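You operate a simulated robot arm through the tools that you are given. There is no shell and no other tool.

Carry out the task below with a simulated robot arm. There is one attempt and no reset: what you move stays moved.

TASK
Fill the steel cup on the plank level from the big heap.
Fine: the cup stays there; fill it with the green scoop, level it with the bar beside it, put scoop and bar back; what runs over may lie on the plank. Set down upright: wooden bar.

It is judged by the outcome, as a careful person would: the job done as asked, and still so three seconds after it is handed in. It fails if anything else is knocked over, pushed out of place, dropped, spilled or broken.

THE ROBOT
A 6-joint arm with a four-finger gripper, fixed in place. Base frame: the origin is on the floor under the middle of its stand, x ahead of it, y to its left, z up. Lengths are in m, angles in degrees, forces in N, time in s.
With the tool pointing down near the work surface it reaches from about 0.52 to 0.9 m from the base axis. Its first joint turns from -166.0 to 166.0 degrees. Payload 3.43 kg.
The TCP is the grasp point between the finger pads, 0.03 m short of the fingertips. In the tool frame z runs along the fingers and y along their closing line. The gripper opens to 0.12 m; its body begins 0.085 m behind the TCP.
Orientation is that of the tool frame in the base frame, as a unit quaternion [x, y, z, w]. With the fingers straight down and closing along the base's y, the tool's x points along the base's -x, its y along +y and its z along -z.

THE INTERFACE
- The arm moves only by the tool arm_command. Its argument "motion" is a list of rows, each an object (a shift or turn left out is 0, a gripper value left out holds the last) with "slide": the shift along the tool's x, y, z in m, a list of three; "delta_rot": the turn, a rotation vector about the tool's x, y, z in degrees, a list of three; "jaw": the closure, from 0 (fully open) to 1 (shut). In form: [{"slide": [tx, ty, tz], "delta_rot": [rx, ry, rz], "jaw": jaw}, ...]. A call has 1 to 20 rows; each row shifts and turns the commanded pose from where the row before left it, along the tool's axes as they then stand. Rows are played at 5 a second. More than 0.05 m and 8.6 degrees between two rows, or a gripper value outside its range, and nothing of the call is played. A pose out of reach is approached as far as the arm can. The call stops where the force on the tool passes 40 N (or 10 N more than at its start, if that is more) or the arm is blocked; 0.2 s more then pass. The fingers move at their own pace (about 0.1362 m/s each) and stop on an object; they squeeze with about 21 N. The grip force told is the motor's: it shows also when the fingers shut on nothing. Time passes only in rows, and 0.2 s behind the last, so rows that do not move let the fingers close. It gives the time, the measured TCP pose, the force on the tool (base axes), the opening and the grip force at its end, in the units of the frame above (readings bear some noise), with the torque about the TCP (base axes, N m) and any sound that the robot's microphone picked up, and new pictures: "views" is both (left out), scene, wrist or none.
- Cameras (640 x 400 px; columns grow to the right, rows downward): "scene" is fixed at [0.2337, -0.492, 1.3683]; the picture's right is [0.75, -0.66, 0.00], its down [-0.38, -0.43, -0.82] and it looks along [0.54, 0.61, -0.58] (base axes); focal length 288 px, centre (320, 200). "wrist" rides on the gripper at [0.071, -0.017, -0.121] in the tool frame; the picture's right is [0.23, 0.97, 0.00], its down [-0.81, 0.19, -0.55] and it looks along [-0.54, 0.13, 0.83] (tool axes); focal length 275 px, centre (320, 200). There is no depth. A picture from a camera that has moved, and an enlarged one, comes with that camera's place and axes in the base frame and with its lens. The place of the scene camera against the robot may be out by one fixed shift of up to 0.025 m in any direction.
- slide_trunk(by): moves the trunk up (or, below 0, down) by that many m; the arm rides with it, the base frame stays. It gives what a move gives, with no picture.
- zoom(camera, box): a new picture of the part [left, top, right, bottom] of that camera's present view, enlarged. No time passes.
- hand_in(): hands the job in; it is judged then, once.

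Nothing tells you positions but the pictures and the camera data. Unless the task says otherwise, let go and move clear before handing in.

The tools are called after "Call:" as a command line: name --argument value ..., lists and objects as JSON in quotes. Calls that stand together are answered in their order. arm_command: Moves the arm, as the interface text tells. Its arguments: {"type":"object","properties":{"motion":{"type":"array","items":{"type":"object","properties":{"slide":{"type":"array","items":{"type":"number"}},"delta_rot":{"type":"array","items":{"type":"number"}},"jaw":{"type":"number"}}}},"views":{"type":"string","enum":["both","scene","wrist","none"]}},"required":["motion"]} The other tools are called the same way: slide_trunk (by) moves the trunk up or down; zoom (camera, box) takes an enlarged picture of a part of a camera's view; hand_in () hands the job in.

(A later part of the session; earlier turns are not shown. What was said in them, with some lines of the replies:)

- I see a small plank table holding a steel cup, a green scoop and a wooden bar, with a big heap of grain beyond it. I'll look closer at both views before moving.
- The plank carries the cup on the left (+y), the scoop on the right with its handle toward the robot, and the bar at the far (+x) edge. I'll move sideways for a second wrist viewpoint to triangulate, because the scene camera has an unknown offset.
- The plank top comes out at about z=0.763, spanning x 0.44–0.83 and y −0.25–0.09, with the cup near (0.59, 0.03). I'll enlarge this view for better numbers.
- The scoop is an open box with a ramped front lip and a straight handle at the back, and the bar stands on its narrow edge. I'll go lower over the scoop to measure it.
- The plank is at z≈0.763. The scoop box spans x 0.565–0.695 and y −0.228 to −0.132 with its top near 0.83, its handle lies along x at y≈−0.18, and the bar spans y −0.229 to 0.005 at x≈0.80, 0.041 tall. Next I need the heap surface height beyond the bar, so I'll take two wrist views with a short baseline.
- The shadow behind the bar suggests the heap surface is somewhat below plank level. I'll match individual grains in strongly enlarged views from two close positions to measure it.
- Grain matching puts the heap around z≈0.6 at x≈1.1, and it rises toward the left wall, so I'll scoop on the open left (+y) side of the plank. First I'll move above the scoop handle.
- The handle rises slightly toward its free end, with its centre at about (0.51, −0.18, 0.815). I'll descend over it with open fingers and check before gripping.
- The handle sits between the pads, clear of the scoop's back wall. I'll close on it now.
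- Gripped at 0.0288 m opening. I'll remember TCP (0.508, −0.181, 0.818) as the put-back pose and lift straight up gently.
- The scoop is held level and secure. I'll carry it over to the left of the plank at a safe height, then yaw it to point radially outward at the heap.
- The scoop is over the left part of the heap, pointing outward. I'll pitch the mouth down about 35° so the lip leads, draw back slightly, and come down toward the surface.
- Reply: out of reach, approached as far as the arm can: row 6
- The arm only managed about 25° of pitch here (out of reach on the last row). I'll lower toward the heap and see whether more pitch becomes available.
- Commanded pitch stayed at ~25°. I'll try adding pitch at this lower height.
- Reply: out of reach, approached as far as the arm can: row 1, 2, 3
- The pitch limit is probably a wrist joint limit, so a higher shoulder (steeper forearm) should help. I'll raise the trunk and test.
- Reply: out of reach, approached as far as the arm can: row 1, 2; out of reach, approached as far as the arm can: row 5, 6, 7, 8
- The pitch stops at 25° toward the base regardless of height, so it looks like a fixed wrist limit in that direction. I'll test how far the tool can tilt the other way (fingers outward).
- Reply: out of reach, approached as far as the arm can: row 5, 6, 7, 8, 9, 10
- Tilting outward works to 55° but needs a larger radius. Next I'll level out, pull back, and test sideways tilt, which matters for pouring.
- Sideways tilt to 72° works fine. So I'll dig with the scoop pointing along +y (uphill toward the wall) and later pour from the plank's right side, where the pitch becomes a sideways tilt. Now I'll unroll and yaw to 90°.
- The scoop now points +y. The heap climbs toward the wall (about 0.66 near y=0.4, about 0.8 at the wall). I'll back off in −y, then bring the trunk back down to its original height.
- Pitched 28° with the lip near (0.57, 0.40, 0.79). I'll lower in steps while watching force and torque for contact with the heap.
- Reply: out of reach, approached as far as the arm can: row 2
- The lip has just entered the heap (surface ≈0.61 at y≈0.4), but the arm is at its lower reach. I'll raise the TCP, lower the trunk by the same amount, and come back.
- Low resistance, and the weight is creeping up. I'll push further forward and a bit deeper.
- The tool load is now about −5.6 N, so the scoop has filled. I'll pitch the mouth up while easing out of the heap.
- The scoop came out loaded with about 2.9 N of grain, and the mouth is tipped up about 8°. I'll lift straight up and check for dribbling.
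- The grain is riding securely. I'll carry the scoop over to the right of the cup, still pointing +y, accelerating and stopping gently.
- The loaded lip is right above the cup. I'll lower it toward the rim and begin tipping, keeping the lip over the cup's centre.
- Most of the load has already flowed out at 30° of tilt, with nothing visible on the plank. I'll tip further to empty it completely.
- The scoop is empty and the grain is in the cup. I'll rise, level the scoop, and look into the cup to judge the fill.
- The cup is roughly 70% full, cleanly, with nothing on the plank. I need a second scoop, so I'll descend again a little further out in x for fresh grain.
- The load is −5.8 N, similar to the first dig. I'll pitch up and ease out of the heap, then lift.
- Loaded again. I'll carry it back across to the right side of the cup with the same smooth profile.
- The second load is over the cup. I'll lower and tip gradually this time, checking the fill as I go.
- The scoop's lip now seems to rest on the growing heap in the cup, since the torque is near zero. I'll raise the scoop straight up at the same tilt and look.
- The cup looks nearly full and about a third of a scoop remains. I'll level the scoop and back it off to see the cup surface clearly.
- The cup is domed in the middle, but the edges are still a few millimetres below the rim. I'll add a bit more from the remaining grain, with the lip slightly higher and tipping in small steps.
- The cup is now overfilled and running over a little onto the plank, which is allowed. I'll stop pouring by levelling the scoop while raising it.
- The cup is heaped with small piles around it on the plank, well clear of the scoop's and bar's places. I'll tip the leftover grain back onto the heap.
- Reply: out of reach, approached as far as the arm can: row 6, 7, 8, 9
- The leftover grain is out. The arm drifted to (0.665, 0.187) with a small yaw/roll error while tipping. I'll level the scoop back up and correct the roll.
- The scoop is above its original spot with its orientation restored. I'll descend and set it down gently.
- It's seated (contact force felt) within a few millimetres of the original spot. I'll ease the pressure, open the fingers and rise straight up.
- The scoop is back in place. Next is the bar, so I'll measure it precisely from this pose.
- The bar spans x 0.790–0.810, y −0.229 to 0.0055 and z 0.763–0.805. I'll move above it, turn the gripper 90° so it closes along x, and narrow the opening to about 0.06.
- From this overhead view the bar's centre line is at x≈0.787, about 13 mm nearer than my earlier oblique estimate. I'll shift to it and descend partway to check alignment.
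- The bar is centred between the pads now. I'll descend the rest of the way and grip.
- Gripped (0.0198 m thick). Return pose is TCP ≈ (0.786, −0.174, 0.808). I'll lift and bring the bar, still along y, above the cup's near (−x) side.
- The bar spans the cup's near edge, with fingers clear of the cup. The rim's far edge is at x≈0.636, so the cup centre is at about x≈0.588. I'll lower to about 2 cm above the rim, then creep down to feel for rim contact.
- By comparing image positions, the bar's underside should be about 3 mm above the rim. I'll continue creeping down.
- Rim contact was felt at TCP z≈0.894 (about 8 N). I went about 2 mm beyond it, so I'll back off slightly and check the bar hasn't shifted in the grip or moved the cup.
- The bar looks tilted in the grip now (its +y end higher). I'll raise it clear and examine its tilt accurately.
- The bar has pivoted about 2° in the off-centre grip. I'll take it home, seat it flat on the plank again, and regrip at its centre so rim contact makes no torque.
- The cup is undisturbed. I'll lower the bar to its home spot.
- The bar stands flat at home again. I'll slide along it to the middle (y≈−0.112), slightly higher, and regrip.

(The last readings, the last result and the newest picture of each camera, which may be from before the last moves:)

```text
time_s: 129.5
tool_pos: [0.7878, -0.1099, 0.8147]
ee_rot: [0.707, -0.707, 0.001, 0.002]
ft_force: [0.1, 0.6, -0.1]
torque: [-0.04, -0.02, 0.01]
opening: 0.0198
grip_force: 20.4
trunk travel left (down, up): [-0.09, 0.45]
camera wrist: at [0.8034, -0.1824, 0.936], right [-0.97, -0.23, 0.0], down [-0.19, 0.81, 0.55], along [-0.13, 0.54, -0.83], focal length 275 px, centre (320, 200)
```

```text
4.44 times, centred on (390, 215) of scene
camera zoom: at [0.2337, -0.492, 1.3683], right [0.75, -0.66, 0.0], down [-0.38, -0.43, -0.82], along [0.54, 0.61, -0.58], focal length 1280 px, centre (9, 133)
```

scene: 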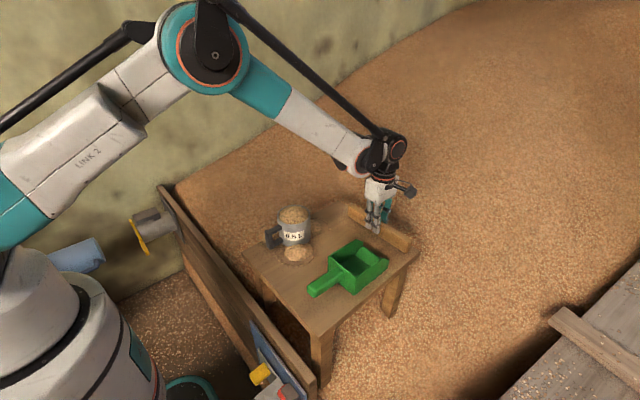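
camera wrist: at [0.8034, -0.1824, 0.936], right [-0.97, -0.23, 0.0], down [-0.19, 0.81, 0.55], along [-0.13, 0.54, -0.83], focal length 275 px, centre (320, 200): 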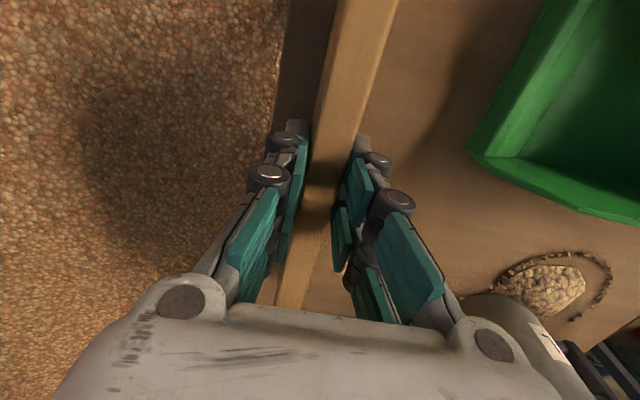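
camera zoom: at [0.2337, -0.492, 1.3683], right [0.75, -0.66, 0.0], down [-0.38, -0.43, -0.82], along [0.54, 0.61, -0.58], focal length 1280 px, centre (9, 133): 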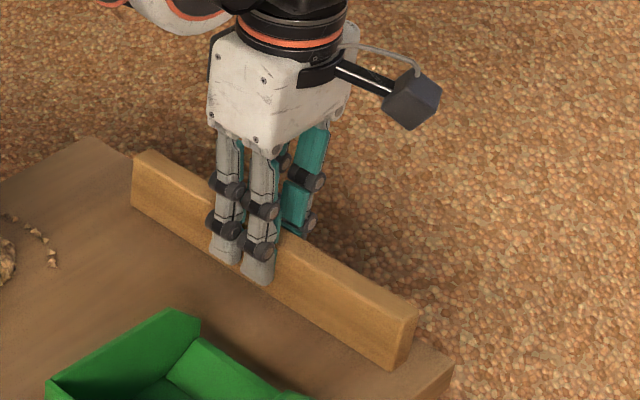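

Regripped at the centre; flush-on-plank TCP is z≈0.8148, so rim contact should come near 0.902. I'll lift and carry the bar over the cup's near edge, centred on the cup.

Call:
arm_command --motion '[{"slide": [0, 0, -0.01]}, {"slide": [0, 0, -0.035]}, {"slide": [0, 0, -0.045]}, {"slide": [0, 0, -0.045]}, {"slide": [0, 0, -0.025]}, {"slide": [-0.0238, 0.0403, 0]}, {"slide": [-0.0238, 0.0403, 0]}, {"slide": [-0.0238, 0.0403, 0]}, {"slide": [-0.0238, 0.0403, 0]}, {"slide": [-0.0238, 0.0403, 0]}, {"slide": [-0.0238, 0.0403, 0]}, {}, {}]' --views "both"

Call:
zoom --camera "scene" --box '[230, 150, 350, 240]'

```text
time_s: 132.3
tool_pos: [0.5468, 0.0301, 0.974]
ee_rot: [0.708, -0.707, 0.0, 0.001]
ft_force: [0.5, -0.3, -1.9]
torque: [0.03, -0.01, 0.04]
opening: 0.0196
grip_force: 20.7
trunk travel left (down, up): [-0.09, 0.45]
camera wrist: at [0.5623, -0.0416, 1.0952], right [-0.97, -0.23, 0.0], down [-0.19, 0.81, 0.55], along [-0.13, 0.54, -0.83], focal length 275 px, centre (320, 200)
```

scene: 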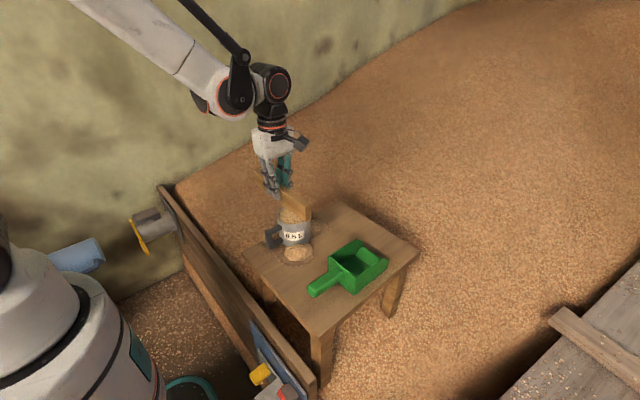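
wrist: 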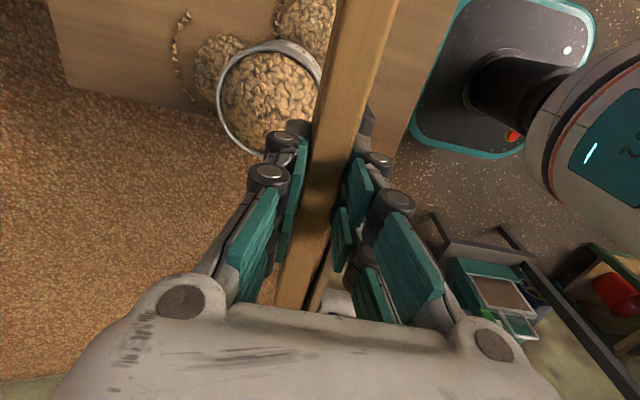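

```text
4.44 times, centred on (290, 195) of scene
camera zoom: at [0.2337, -0.492, 1.3683], right [0.75, -0.66, 0.0], down [-0.38, -0.43, -0.82], along [0.54, 0.61, -0.58], focal length 1280 px, centre (453, 222)
```

zoom: 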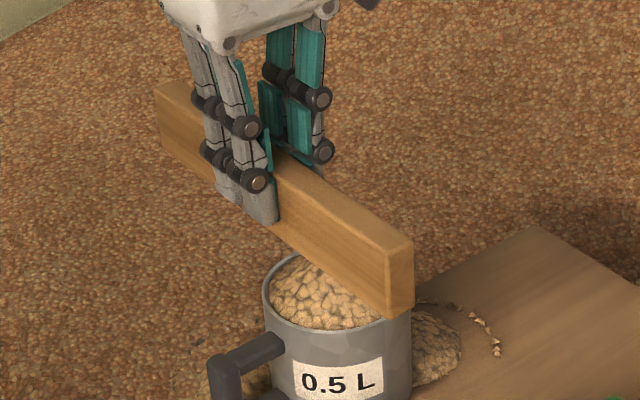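

From here the cup centre is (0.586, 0.029), R≈0.049. I'll lower to just above the expected contact, then step down one small step at a time.

Call:
arm_command --motion '[{"slide": [0, 0, 0.03]}, {"slide": [0, 0, 0.03]}, {"slide": [0, 0, 0.007]}, {}, {}]' --views "none"

Call:
zoom --camera "scene" --box '[240, 170, 340, 245]'

```text
time_s: 133.5
tool_pos: [0.5471, 0.0313, 0.9087]
ee_rot: [0.707, -0.707, 0.002, 0.002]
ft_force: [0.3, 0.0, -1.2]
torque: [-0.01, 0.01, -0.02]
opening: 0.02
grip_force: 20.7
trunk travel left (down, up): [-0.09, 0.45]
```

```text
5.33 times, centred on (290, 208) of scene
camera zoom: at [0.2337, -0.492, 1.3683], right [0.75, -0.66, 0.0], down [-0.38, -0.43, -0.82], along [0.54, 0.61, -0.58], focal length 1536 px, centre (480, 160)
```

zoom: 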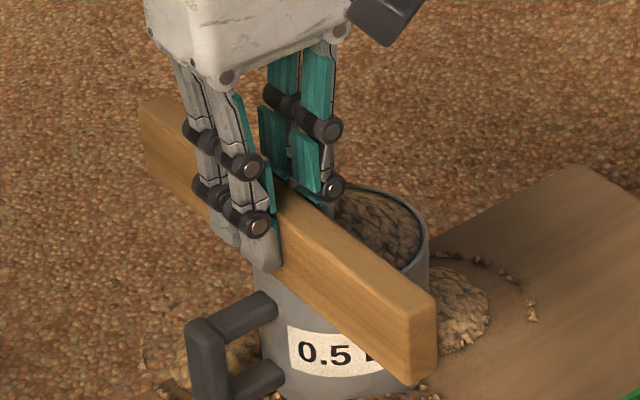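

Call:
arm_command --motion '[{"slide": [0, 0, 0.0025]}, {}, {}]' --views "none"

Call:
arm_command --motion '[{"slide": [0, 0, 0.001]}, {}, {}]' --views "none"

```text
time_s: 134.3
tool_pos: [0.5452, 0.0298, 0.907]
ee_rot: [-0.707, 0.707, -0.001, -0.001]
ft_force: [0.3, 0.1, -0.4]
torque: [0.03, 0.0, 0.02]
opening: 0.0199
grip_force: 21.0
trunk travel left (down, up): [-0.09, 0.45]
```

```text
time_s: 135.1
tool_pos: [0.5447, 0.0301, 0.9046]
ee_rot: [0.707, -0.707, 0.001, 0.002]
ft_force: [0.4, -0.3, -0.6]
torque: [0.03, 0.01, 0.03]
opening: 0.0199
grip_force: 21.1
trunk travel left (down, up): [-0.09, 0.45]
```

Call:
arm_command --motion '[{"slide": [0, 0, 0.001]}, {}, {}]' --views "none"

```text
time_s: 135.9
tool_pos: [0.5465, 0.0311, 0.9039]
ee_rot: [0.708, -0.707, 0.001, 0.002]
ft_force: [0.0, 0.2, -0.9]
torque: [-0.01, 0.03, 0.0]
opening: 0.0197
grip_force: 21.2
trunk travel left (down, up): [-0.09, 0.45]
```

Call:
arm_command --motion '[{"slide": [0, 0, 0.001]}, {}, {}]' --views "none"

```text
time_s: 136.7
tool_pos: [0.5436, 0.03, 0.9034]
ee_rot: [0.708, -0.706, 0.001, 0.002]
ft_force: [1.1, -0.1, -1.3]
torque: [0.01, 0.03, 0.01]
opening: 0.0199
grip_force: 21.1
trunk travel left (down, up): [-0.09, 0.45]
```

Call:
arm_command --motion '[{"slide": [0, 0, 0.001]}, {}, {}]' --views "none"

```text
time_s: 137.5
tool_pos: [0.5452, 0.0314, 0.9014]
ee_rot: [0.708, -0.706, 0.002, 0.002]
ft_force: [0.8, -0.5, -1.2]
torque: [0.02, 0.03, 0.02]
opening: 0.0196
grip_force: 21.1
trunk travel left (down, up): [-0.09, 0.45]
```

Call:
arm_command --motion '[{"slide": [0, 0, 0.001]}, {}, {}]' --views "none"

```text
time_s: 138.3
tool_pos: [0.5424, 0.0307, 0.9017]
ee_rot: [0.708, -0.706, 0.001, 0.001]
ft_force: [1.5, 2.1, 18.1]
torque: [0.3, -0.11, 0.01]
opening: 0.02
grip_force: 21.1
trunk travel left (down, up): [-0.09, 0.45]
```

Firm, clean contact with the rim (18 N for the last millimetre). I'll back off just under a millimetre to a light touch.

Call:
arm_command --motion '[{"slide": [0, 0, -0.0008]}, {}, {}]' --views "none"

Call:
zoom --camera "scene" --box '[240, 170, 340, 245]'

```text
time_s: 139.1
tool_pos: [0.544, 0.0295, 0.9005]
ee_rot: [0.708, -0.706, 0.001, 0.001]
ft_force: [-0.9, 0.6, 0.2]
torque: [0.06, 0.02, -0.02]
opening: 0.0198
grip_force: 21.5
trunk travel left (down, up): [-0.09, 0.45]
```

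```text
5.33 times, centred on (290, 208) of scene
camera zoom: at [0.2337, -0.492, 1.3683], right [0.75, -0.66, 0.0], down [-0.38, -0.43, -0.82], along [0.54, 0.61, -0.58], focal length 1536 px, centre (480, 160)
```

zoom: 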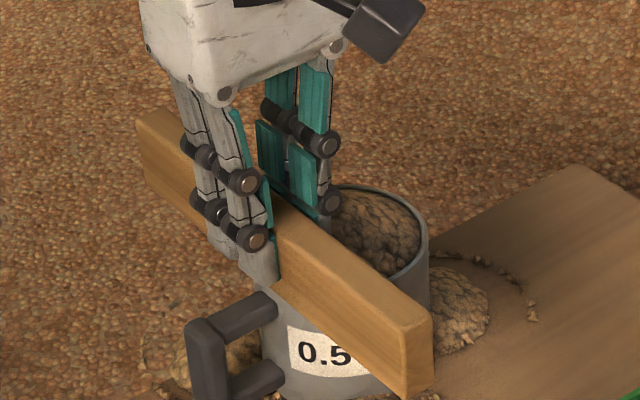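

Light touch now (~1.4 N). I'll raise 0.4 mm for safety and make a first slow strike across the cup toward +x.

Call:
arm_command --motion '[{"slide": [0, 0, -0.0004]}, {"slide": [0, -0.01, 0]}, {"slide": [0, -0.01, 0]}, {"slide": [0, -0.01, 0]}, {"slide": [0, -0.01, 0]}]' --views "none"

Call:
zoom --camera "scene" --box '[240, 170, 360, 260]'

```text
time_s: 140.3
tool_pos: [0.5843, 0.0301, 0.9004]
ee_rot: [0.708, -0.707, 0.002, 0.001]
ft_force: [-1.3, 0.0, -0.7]
torque: [0.05, 0.0, -0.01]
opening: 0.02
grip_force: 20.9
trunk travel left (down, up): [-0.09, 0.45]
```

```text
4.44 times, centred on (300, 215) of scene
camera zoom: at [0.2337, -0.492, 1.3683], right [0.75, -0.66, 0.0], down [-0.38, -0.43, -0.82], along [0.54, 0.61, -0.58], focal length 1280 px, centre (409, 133)
```

zoom: 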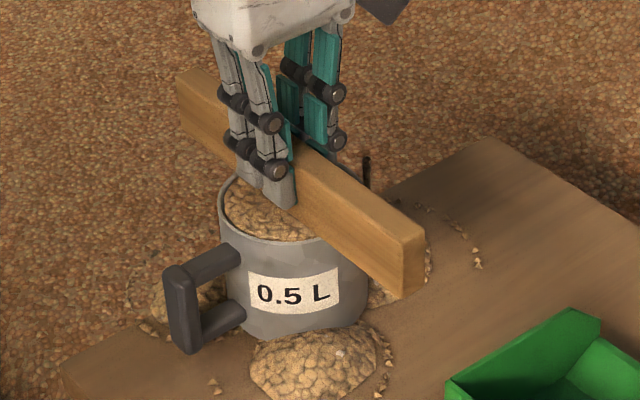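

The strike is working: the surface behind the bar is flat and the cup hasn't moved. I'll continue across.

Call:
arm_command --motion '[{"slide": [0, -0.01, 0]}, {"slide": [0, -0.01, 0]}, {"slide": [0, -0.01, 0]}, {"slide": [0, -0.01, 0]}, {"slide": [0, -0.01, 0]}, {"slide": [0, -0.01, 0]}, {"slide": [0, -0.01, 0]}, {"slide": [0, -0.01, 0]}, {}]' --views "both"

Call:
zoom --camera "scene" --box '[240, 170, 360, 260]'

```text
time_s: 142.3
tool_pos: [0.6654, 0.0292, 0.8985]
ee_rot: [0.708, -0.706, 0.0, 0.002]
ft_force: [-0.7, -0.3, -1.7]
torque: [0.0, 0.02, 0.0]
opening: 0.0201
grip_force: 20.4
trunk travel left (down, up): [-0.09, 0.45]
camera wrist: at [0.6819, -0.0428, 1.0208], right [-0.97, -0.23, 0.0], down [-0.19, 0.81, 0.55], along [-0.13, 0.54, -0.83], focal length 275 px, centre (320, 200)
```

scene: 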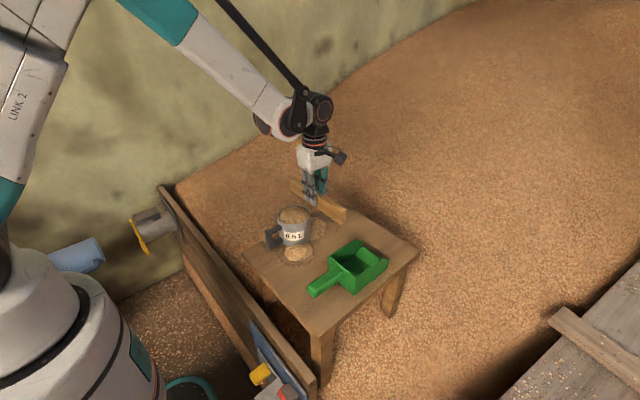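
wrist: 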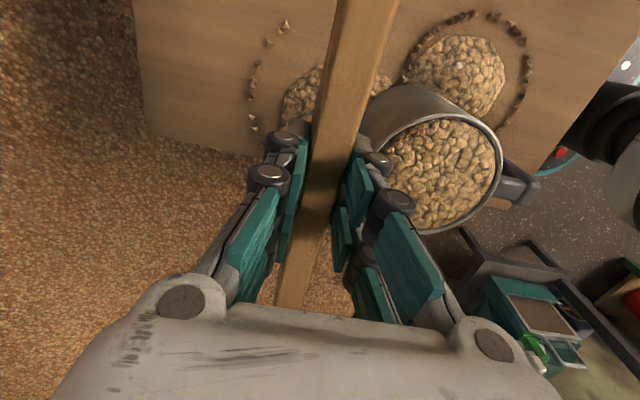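

```text
4.44 times, centred on (300, 215) of scene
camera zoom: at [0.2337, -0.492, 1.3683], right [0.75, -0.66, 0.0], down [-0.38, -0.43, -0.82], along [0.54, 0.61, -0.58], focal length 1280 px, centre (409, 133)
```

zoom: 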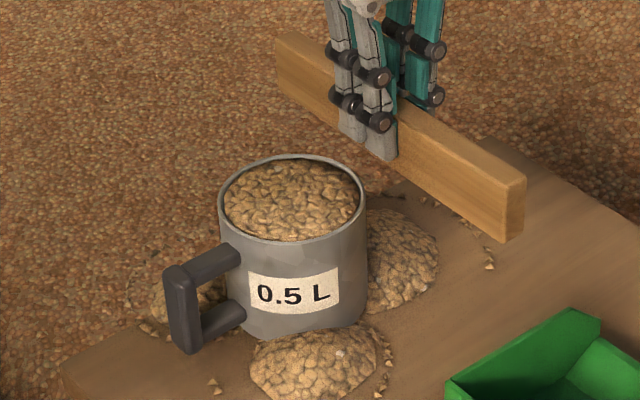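

The surface is now flat. I'll look closely at whether it's flush with the rim all round.

Call:
zoom --camera "wrist" --box '[360, 80, 520, 240]'

Call:
zoom --camera "scene" --box '[270, 195, 320, 230]'

```text
2.50 times, centred on (440, 160) of wrist
camera zoom: at [0.6819, -0.0428, 1.0208], right [-0.97, -0.23, 0.0], down [-0.19, 0.81, 0.55], along [-0.13, 0.54, -0.83], focal length 688 px, centre (20, 300)
```

zoom: 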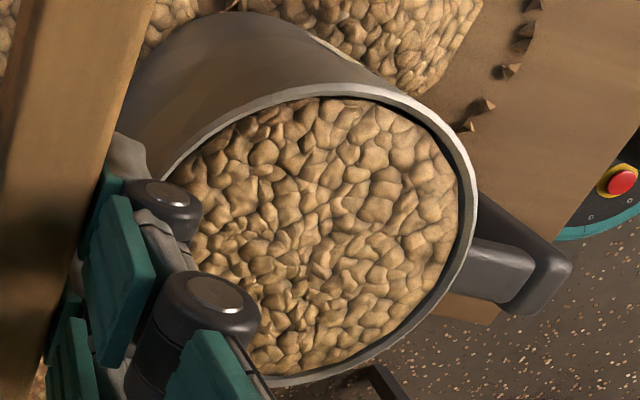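

```text
11.43 times, centred on (295, 212) of scene
camera zoom: at [0.2337, -0.492, 1.3683], right [0.75, -0.66, 0.0], down [-0.38, -0.43, -0.82], along [0.54, 0.61, -0.58], focal length 3292 px, centre (606, 57)
```

zoom: 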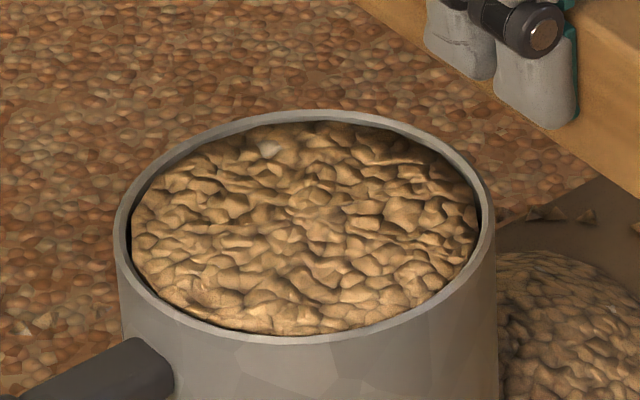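

Call:
arm_command --motion '[{"slide": [0, 0, -0.03]}, {"slide": [0, 0, -0.04]}, {"slide": [0.0233, -0.0205, 0]}, {"slide": [0.0233, -0.0205, 0]}, {"slide": [0.0233, -0.0205, 0]}, {"slide": [0.0233, -0.0205, 0]}, {"slide": [0.0233, -0.0205, 0]}, {"slide": [0.0233, -0.0205, 0]}, {}, {}]' --views "both"

Call:
zoom --camera "scene" --box '[265, 190, 325, 235]'

Call:
zoom --camera "scene" --box '[275, 200, 315, 230]'

```text
time_s: 144.5
tool_pos: [0.788, -0.1089, 0.9719]
ee_rot: [-0.707, 0.707, -0.001, -0.002]
ft_force: [-0.7, 0.2, -0.5]
torque: [-0.03, 0.02, 0.02]
opening: 0.0199
grip_force: 21.2
trunk travel left (down, up): [-0.09, 0.45]
camera wrist: at [0.8054, -0.1814, 1.0935], right [-0.97, -0.23, 0.0], down [-0.19, 0.81, 0.55], along [-0.13, 0.54, -0.83], focal length 275 px, centre (320, 200)
```

scene: 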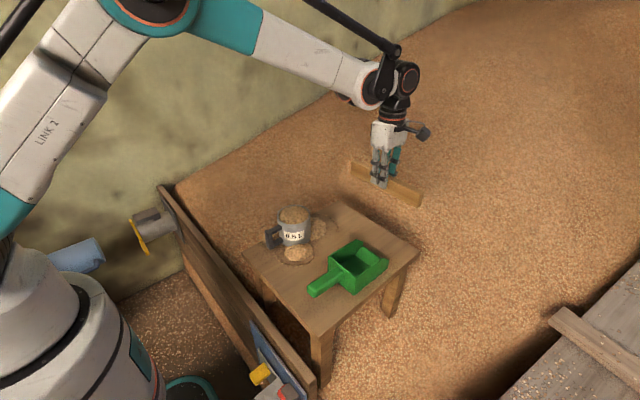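
wrist: 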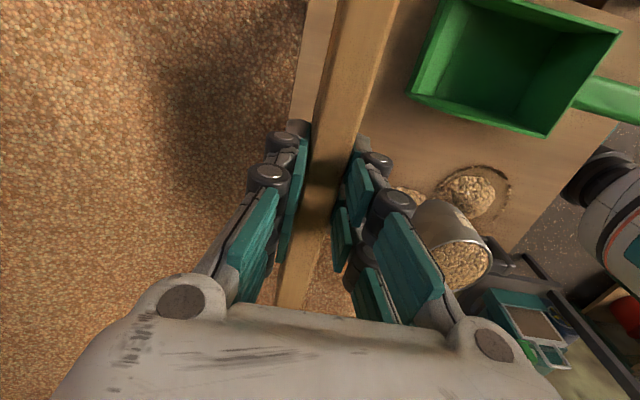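

```text
8.89 times, centred on (295, 212) of scene
camera zoom: at [0.2337, -0.492, 1.3683], right [0.75, -0.66, 0.0], down [-0.38, -0.43, -0.82], along [0.54, 0.61, -0.58], focal length 2560 px, centre (542, 89)
```

zoom: 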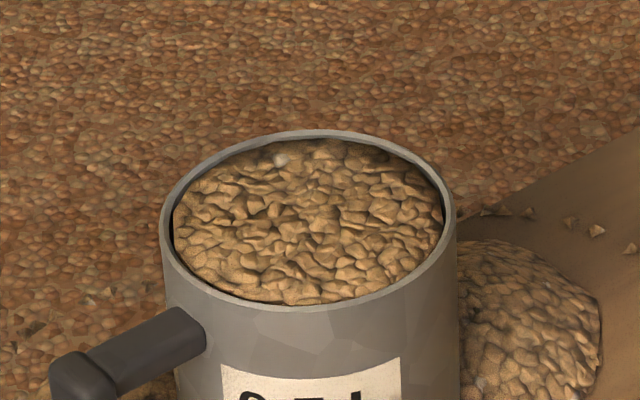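

```text
13.33 times, centred on (295, 215) of scene
camera zoom: at [0.2337, -0.492, 1.3683], right [0.75, -0.66, 0.0], down [-0.38, -0.43, -0.82], along [0.54, 0.61, -0.58], focal length 3840 px, centre (653, 0)
```

zoom: 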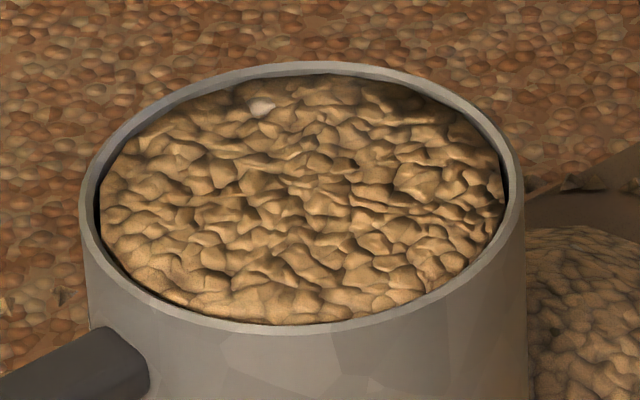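

The cup is filled level with the rim, and it stands where it was. Now I'll put the bar back on its edge at its original place.

Call:
arm_command --motion '[{"slide": [0.001, 0.0005, 0.04]}, {"slide": [0, 0, 0.04]}, {"slide": [0, 0, 0.04]}, {"slide": [0, 0, 0.022]}, {"slide": [0, 0, 0.008]}, {}, {}]' --views "scene"

Call:
zoom --camera "scene" --box '[330, 170, 450, 260]'

```text
time_s: 146.1
tool_pos: [0.7885, -0.1102, 0.8197]
ee_rot: [0.707, -0.707, 0.001, 0.001]
ft_force: [-0.3, -0.3, -0.9]
torque: [-0.03, 0.0, -0.01]
opening: 0.0197
grip_force: 20.6
trunk travel left (down, up): [-0.09, 0.45]
```

scene: 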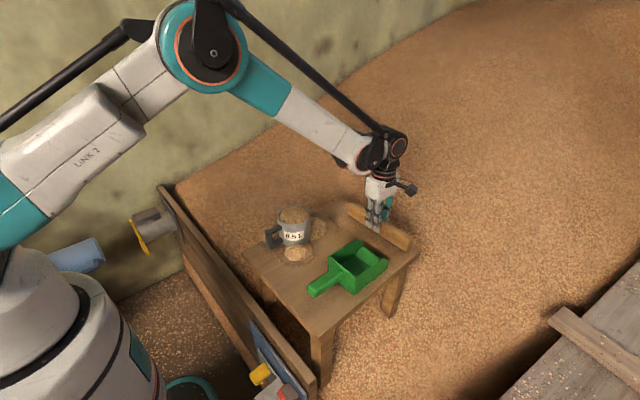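

```text
4.44 times, centred on (390, 215) of scene
camera zoom: at [0.2337, -0.492, 1.3683], right [0.75, -0.66, 0.0], down [-0.38, -0.43, -0.82], along [0.54, 0.61, -0.58], focal length 1280 px, centre (9, 133)
```

zoom: 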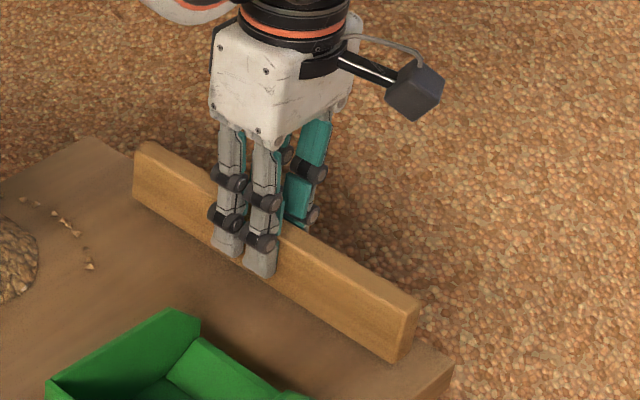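

Call:
arm_command --motion '[{"slide": [0, 0, 0.003]}, {"slide": [0, 0, 0.0015]}, {}, {}]' --views "none"

Call:
arm_command --motion '[{"slide": [0, 0, 0.001]}, {}, {}]' --views "none"

```text
time_s: 147.1
tool_pos: [0.7873, -0.1092, 0.8152]
ee_rot: [0.708, -0.707, 0.001, 0.002]
ft_force: [0.5, 1.2, -0.9]
torque: [-0.03, 0.03, -0.01]
opening: 0.0197
grip_force: 21.0
trunk travel left (down, up): [-0.09, 0.45]
```

```text
time_s: 147.9
tool_pos: [0.7867, -0.1101, 0.8145]
ee_rot: [0.708, -0.706, 0.001, 0.002]
ft_force: [-0.2, 0.2, -0.6]
torque: [0.01, 0.01, 0.0]
opening: 0.0198
grip_force: 21.2
trunk travel left (down, up): [-0.09, 0.45]
```

Call:
arm_command --motion '[{"slide": [0, 0, 0.001]}, {}, {}]' --views "none"

```text
time_s: 148.7
tool_pos: [0.7872, -0.1104, 0.8143]
ee_rot: [-0.707, 0.707, -0.001, -0.002]
ft_force: [0.9, 0.8, 2.0]
torque: [-0.23, 0.0, 0.06]
opening: 0.0197
grip_force: 20.4
trunk travel left (down, up): [-0.09, 0.45]
```

Contact with the plank. I'll press a hair more to seat it flat, then release.

Call:
arm_command --motion '[{"slide": [0, 0, 0.0007]}, {}, {"jaw": 0.75}, {"jaw": 0.5}, {}, {}]' --views "both"

Call:
zoom --camera "scene" --box '[330, 170, 450, 260]'

```text
time_s: 150.1
tool_pos: [0.7864, -0.1108, 0.8141]
ee_rot: [0.708, -0.706, 0.001, 0.003]
ft_force: [-0.4, 0.5, -0.4]
torque: [0.01, -0.01, -0.03]
opening: 0.06
grip_force: 0.0
trunk travel left (down, up): [-0.09, 0.45]
camera wrist: at [0.8033, -0.1834, 0.9353], right [-0.97, -0.23, 0.0], down [-0.19, 0.81, 0.55], along [-0.13, 0.54, -0.83], focal length 275 px, centre (320, 200)
```

scene: 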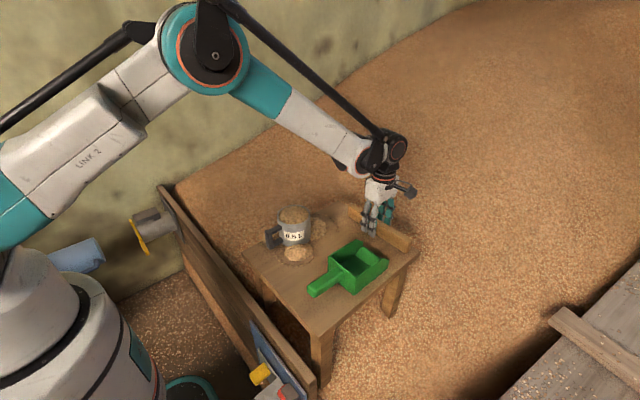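
wrist: 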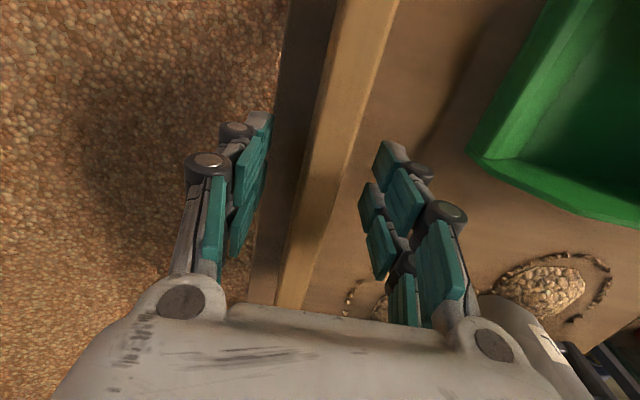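

```text
4.44 times, centred on (390, 215) of scene
camera zoom: at [0.2337, -0.492, 1.3683], right [0.75, -0.66, 0.0], down [-0.38, -0.43, -0.82], along [0.54, 0.61, -0.58], focal length 1280 px, centre (9, 133)
```

zoom: 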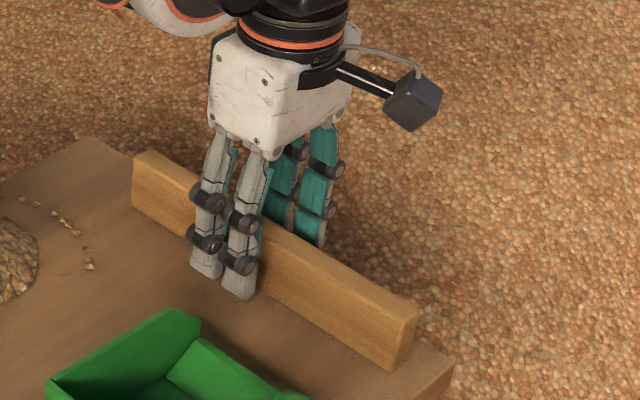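

The bar stands on its edge at home. I'll rise straight up, move clear, and check everything.

Call:
arm_command --motion '[{"slide": [0, 0, -0.02]}, {"slide": [0, 0, -0.04]}, {"slide": [0, 0, -0.045]}, {"slide": [0, 0, -0.045]}, {"slide": [0, 0, -0.045], "jaw": 0.0}, {"slide": [0, 0, -0.045]}, {"slide": [0.045, 0, 0]}, {"slide": [0.045, 0, 0]}, {"slide": [0.045, 0, 0]}, {}, {}]' --views "both"

Call:
zoom --camera "scene" --box '[240, 180, 440, 320]'

Call:
zoom --camera "scene" --box '[250, 190, 350, 265]'

```text
time_s: 152.5
tool_pos: [0.7865, -0.2424, 1.0515]
ee_rot: [0.708, -0.706, 0.002, 0.001]
ft_force: [0.3, -0.1, 0.9]
torque: [-0.04, -0.02, 0.01]
opening: 0.1199
grip_force: 0.1
trunk travel left (down, up): [-0.09, 0.45]
camera wrist: at [0.8022, -0.3153, 1.1735], right [-0.97, -0.23, 0.0], down [-0.19, 0.81, 0.55], along [-0.13, 0.54, -0.83], focal length 275 px, centre (320, 200)
```

scene: 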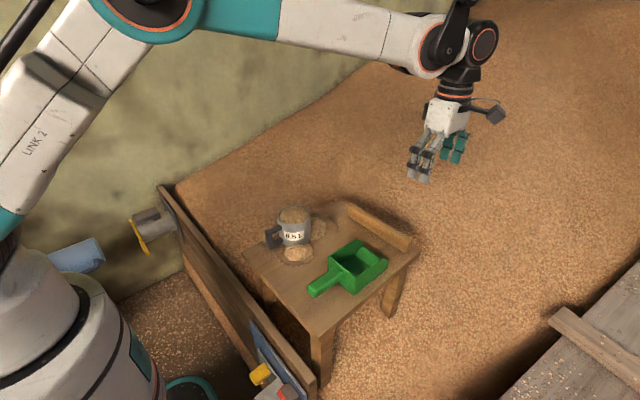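
wrist: 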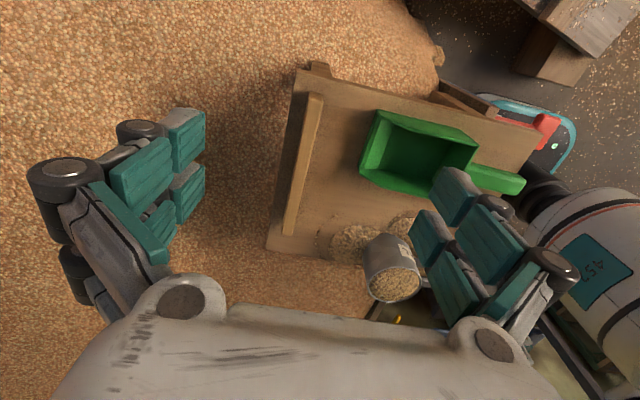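

```text
2.86 times, centred on (340, 250) of scene
camera zoom: at [0.2337, -0.492, 1.3683], right [0.75, -0.66, 0.0], down [-0.38, -0.43, -0.82], along [0.54, 0.61, -0.58], focal length 823 px, centre (263, 57)
```

zoom: 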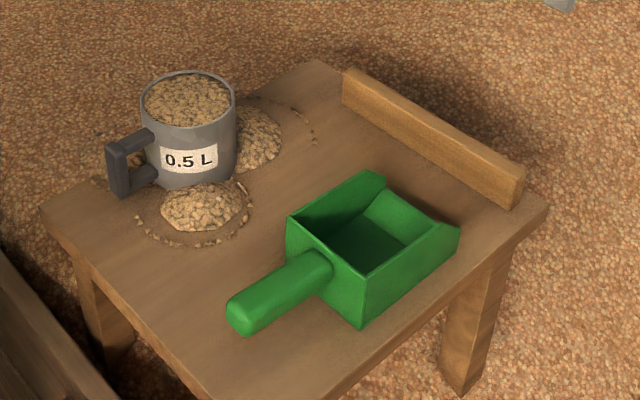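

```text
5.33 times, centred on (300, 228) of scene
camera zoom: at [0.2337, -0.492, 1.3683], right [0.75, -0.66, 0.0], down [-0.38, -0.43, -0.82], along [0.54, 0.61, -0.58], focal length 1536 px, centre (427, 53)
```

zoom: 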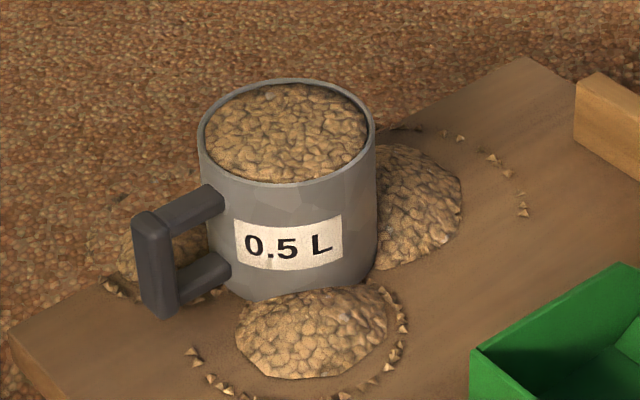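

Cup, scoop and bar are all in place. I'll take one closer look straight at the cup's surface from above before handing in.

Call:
arm_command --motion '[{"slide": [-0.0283, 0.0333, 0]}, {"slide": [-0.0283, 0.0333, 0]}, {"slide": [-0.0283, 0.0333, 0]}, {"slide": [-0.0283, 0.0333, 0]}, {"slide": [-0.0283, 0.0333, 0]}, {"slide": [-0.0283, 0.0333, 0]}, {}]' --views "wrist"

Call:
zoom --camera "wrist" --box '[250, 120, 360, 220]'

```text
time_s: 154.1
tool_pos: [0.584, -0.0759, 1.0566]
ee_rot: [0.708, -0.707, 0.001, 0.001]
ft_force: [-0.5, 0.1, 0.6]
torque: [-0.01, -0.06, 0.01]
opening: 0.1202
grip_force: 0.1
trunk travel left (down, up): [-0.09, 0.45]
camera wrist: at [0.6021, -0.148, 1.1779], right [-0.97, -0.23, 0.0], down [-0.19, 0.81, 0.55], along [-0.13, 0.54, -0.83], focal length 275 px, centre (320, 200)
```

wrist: 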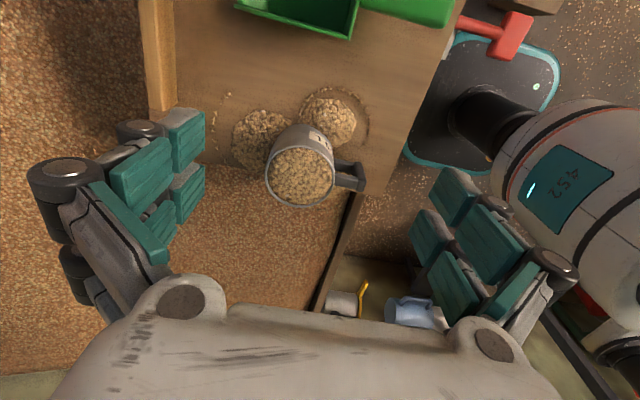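

```text
4.00 times, centred on (305, 170) of wrist
camera zoom: at [0.6021, -0.148, 1.1779], right [-0.97, -0.23, 0.0], down [-0.19, 0.81, 0.55], along [-0.13, 0.54, -0.83], focal length 1101 px, centre (380, 320)
```

zoom: 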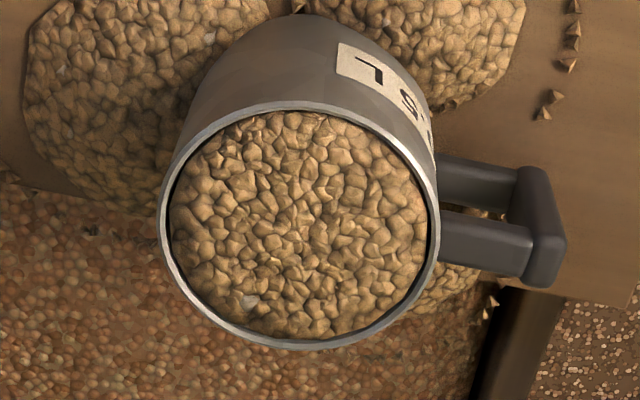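

The grain is flush with the rim all round, the overflow lies on the plank, and scoop and bar are back. I'll raise the arm clear and do a final check.

Call:
arm_command --motion '[{"slide": [0, 0, -0.04]}, {"slide": [0, 0, -0.04]}, {"slide": [0, 0, -0.04]}, {"slide": [0.04, 0, 0]}, {"slide": [0.04, 0, 0]}, {}, {}, {}]' --views "scene"

Call:
zoom --camera "scene" --box '[240, 180, 440, 320]'

```text
time_s: 155.9
tool_pos: [0.5879, -0.154, 1.1732]
ee_rot: [0.707, -0.707, 0.001, 0.0]
ft_force: [-0.4, -0.7, 0.9]
torque: [0.04, -0.01, 0.0]
opening: 0.1201
grip_force: 0.0
trunk travel left (down, up): [-0.09, 0.45]
```

scene: 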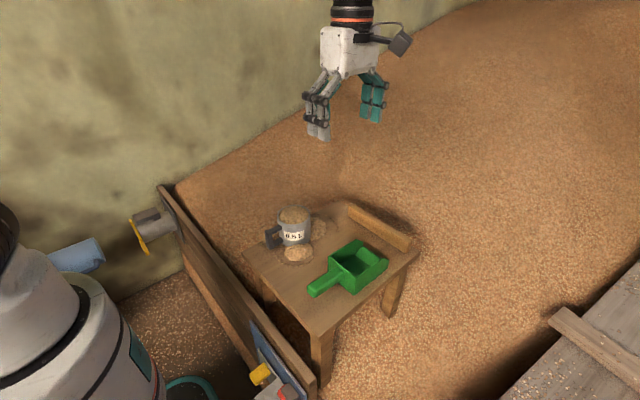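

```text
2.86 times, centred on (340, 250) of scene
camera zoom: at [0.2337, -0.492, 1.3683], right [0.75, -0.66, 0.0], down [-0.38, -0.43, -0.82], along [0.54, 0.61, -0.58], focal length 823 px, centre (263, 57)
```

zoom: 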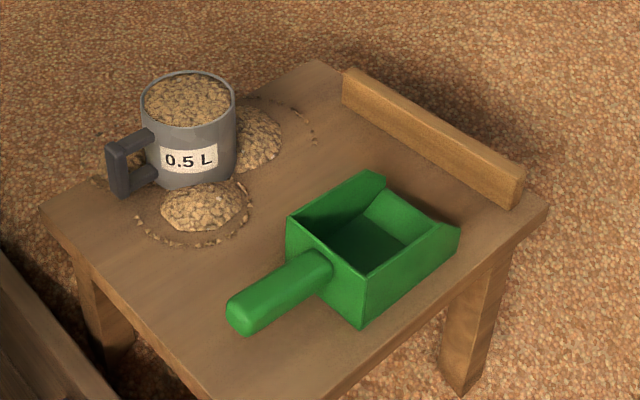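

The cup is full and level where it stood. The scoop is back in place, the bar stands upright at its spot, and the gripper is open and well clear. I'm handing in.

Call:
hand_in

```text
The job is handed in.
```

The steel cup is filled level with grain from the big heap and still stands where it was. I filled it with two loads from the green scoop and struck it level with the bar.

- **Scoop:** it is back on the plank, empty, within about a centimetre of where it started. I tipped the grain left in it back onto the heap.
- **Bar:** it stands upright on its edge at its original spot. My first grip on it slipped slightly, so I set it down and gripped it again before levelling.
- **Overflow:** some grain ran over and lies in small piles on the plank around the cup.

In the last pictures the grain was flush with the rim and nothing else had been knocked over or moved. The gripper is open and clear of everything.
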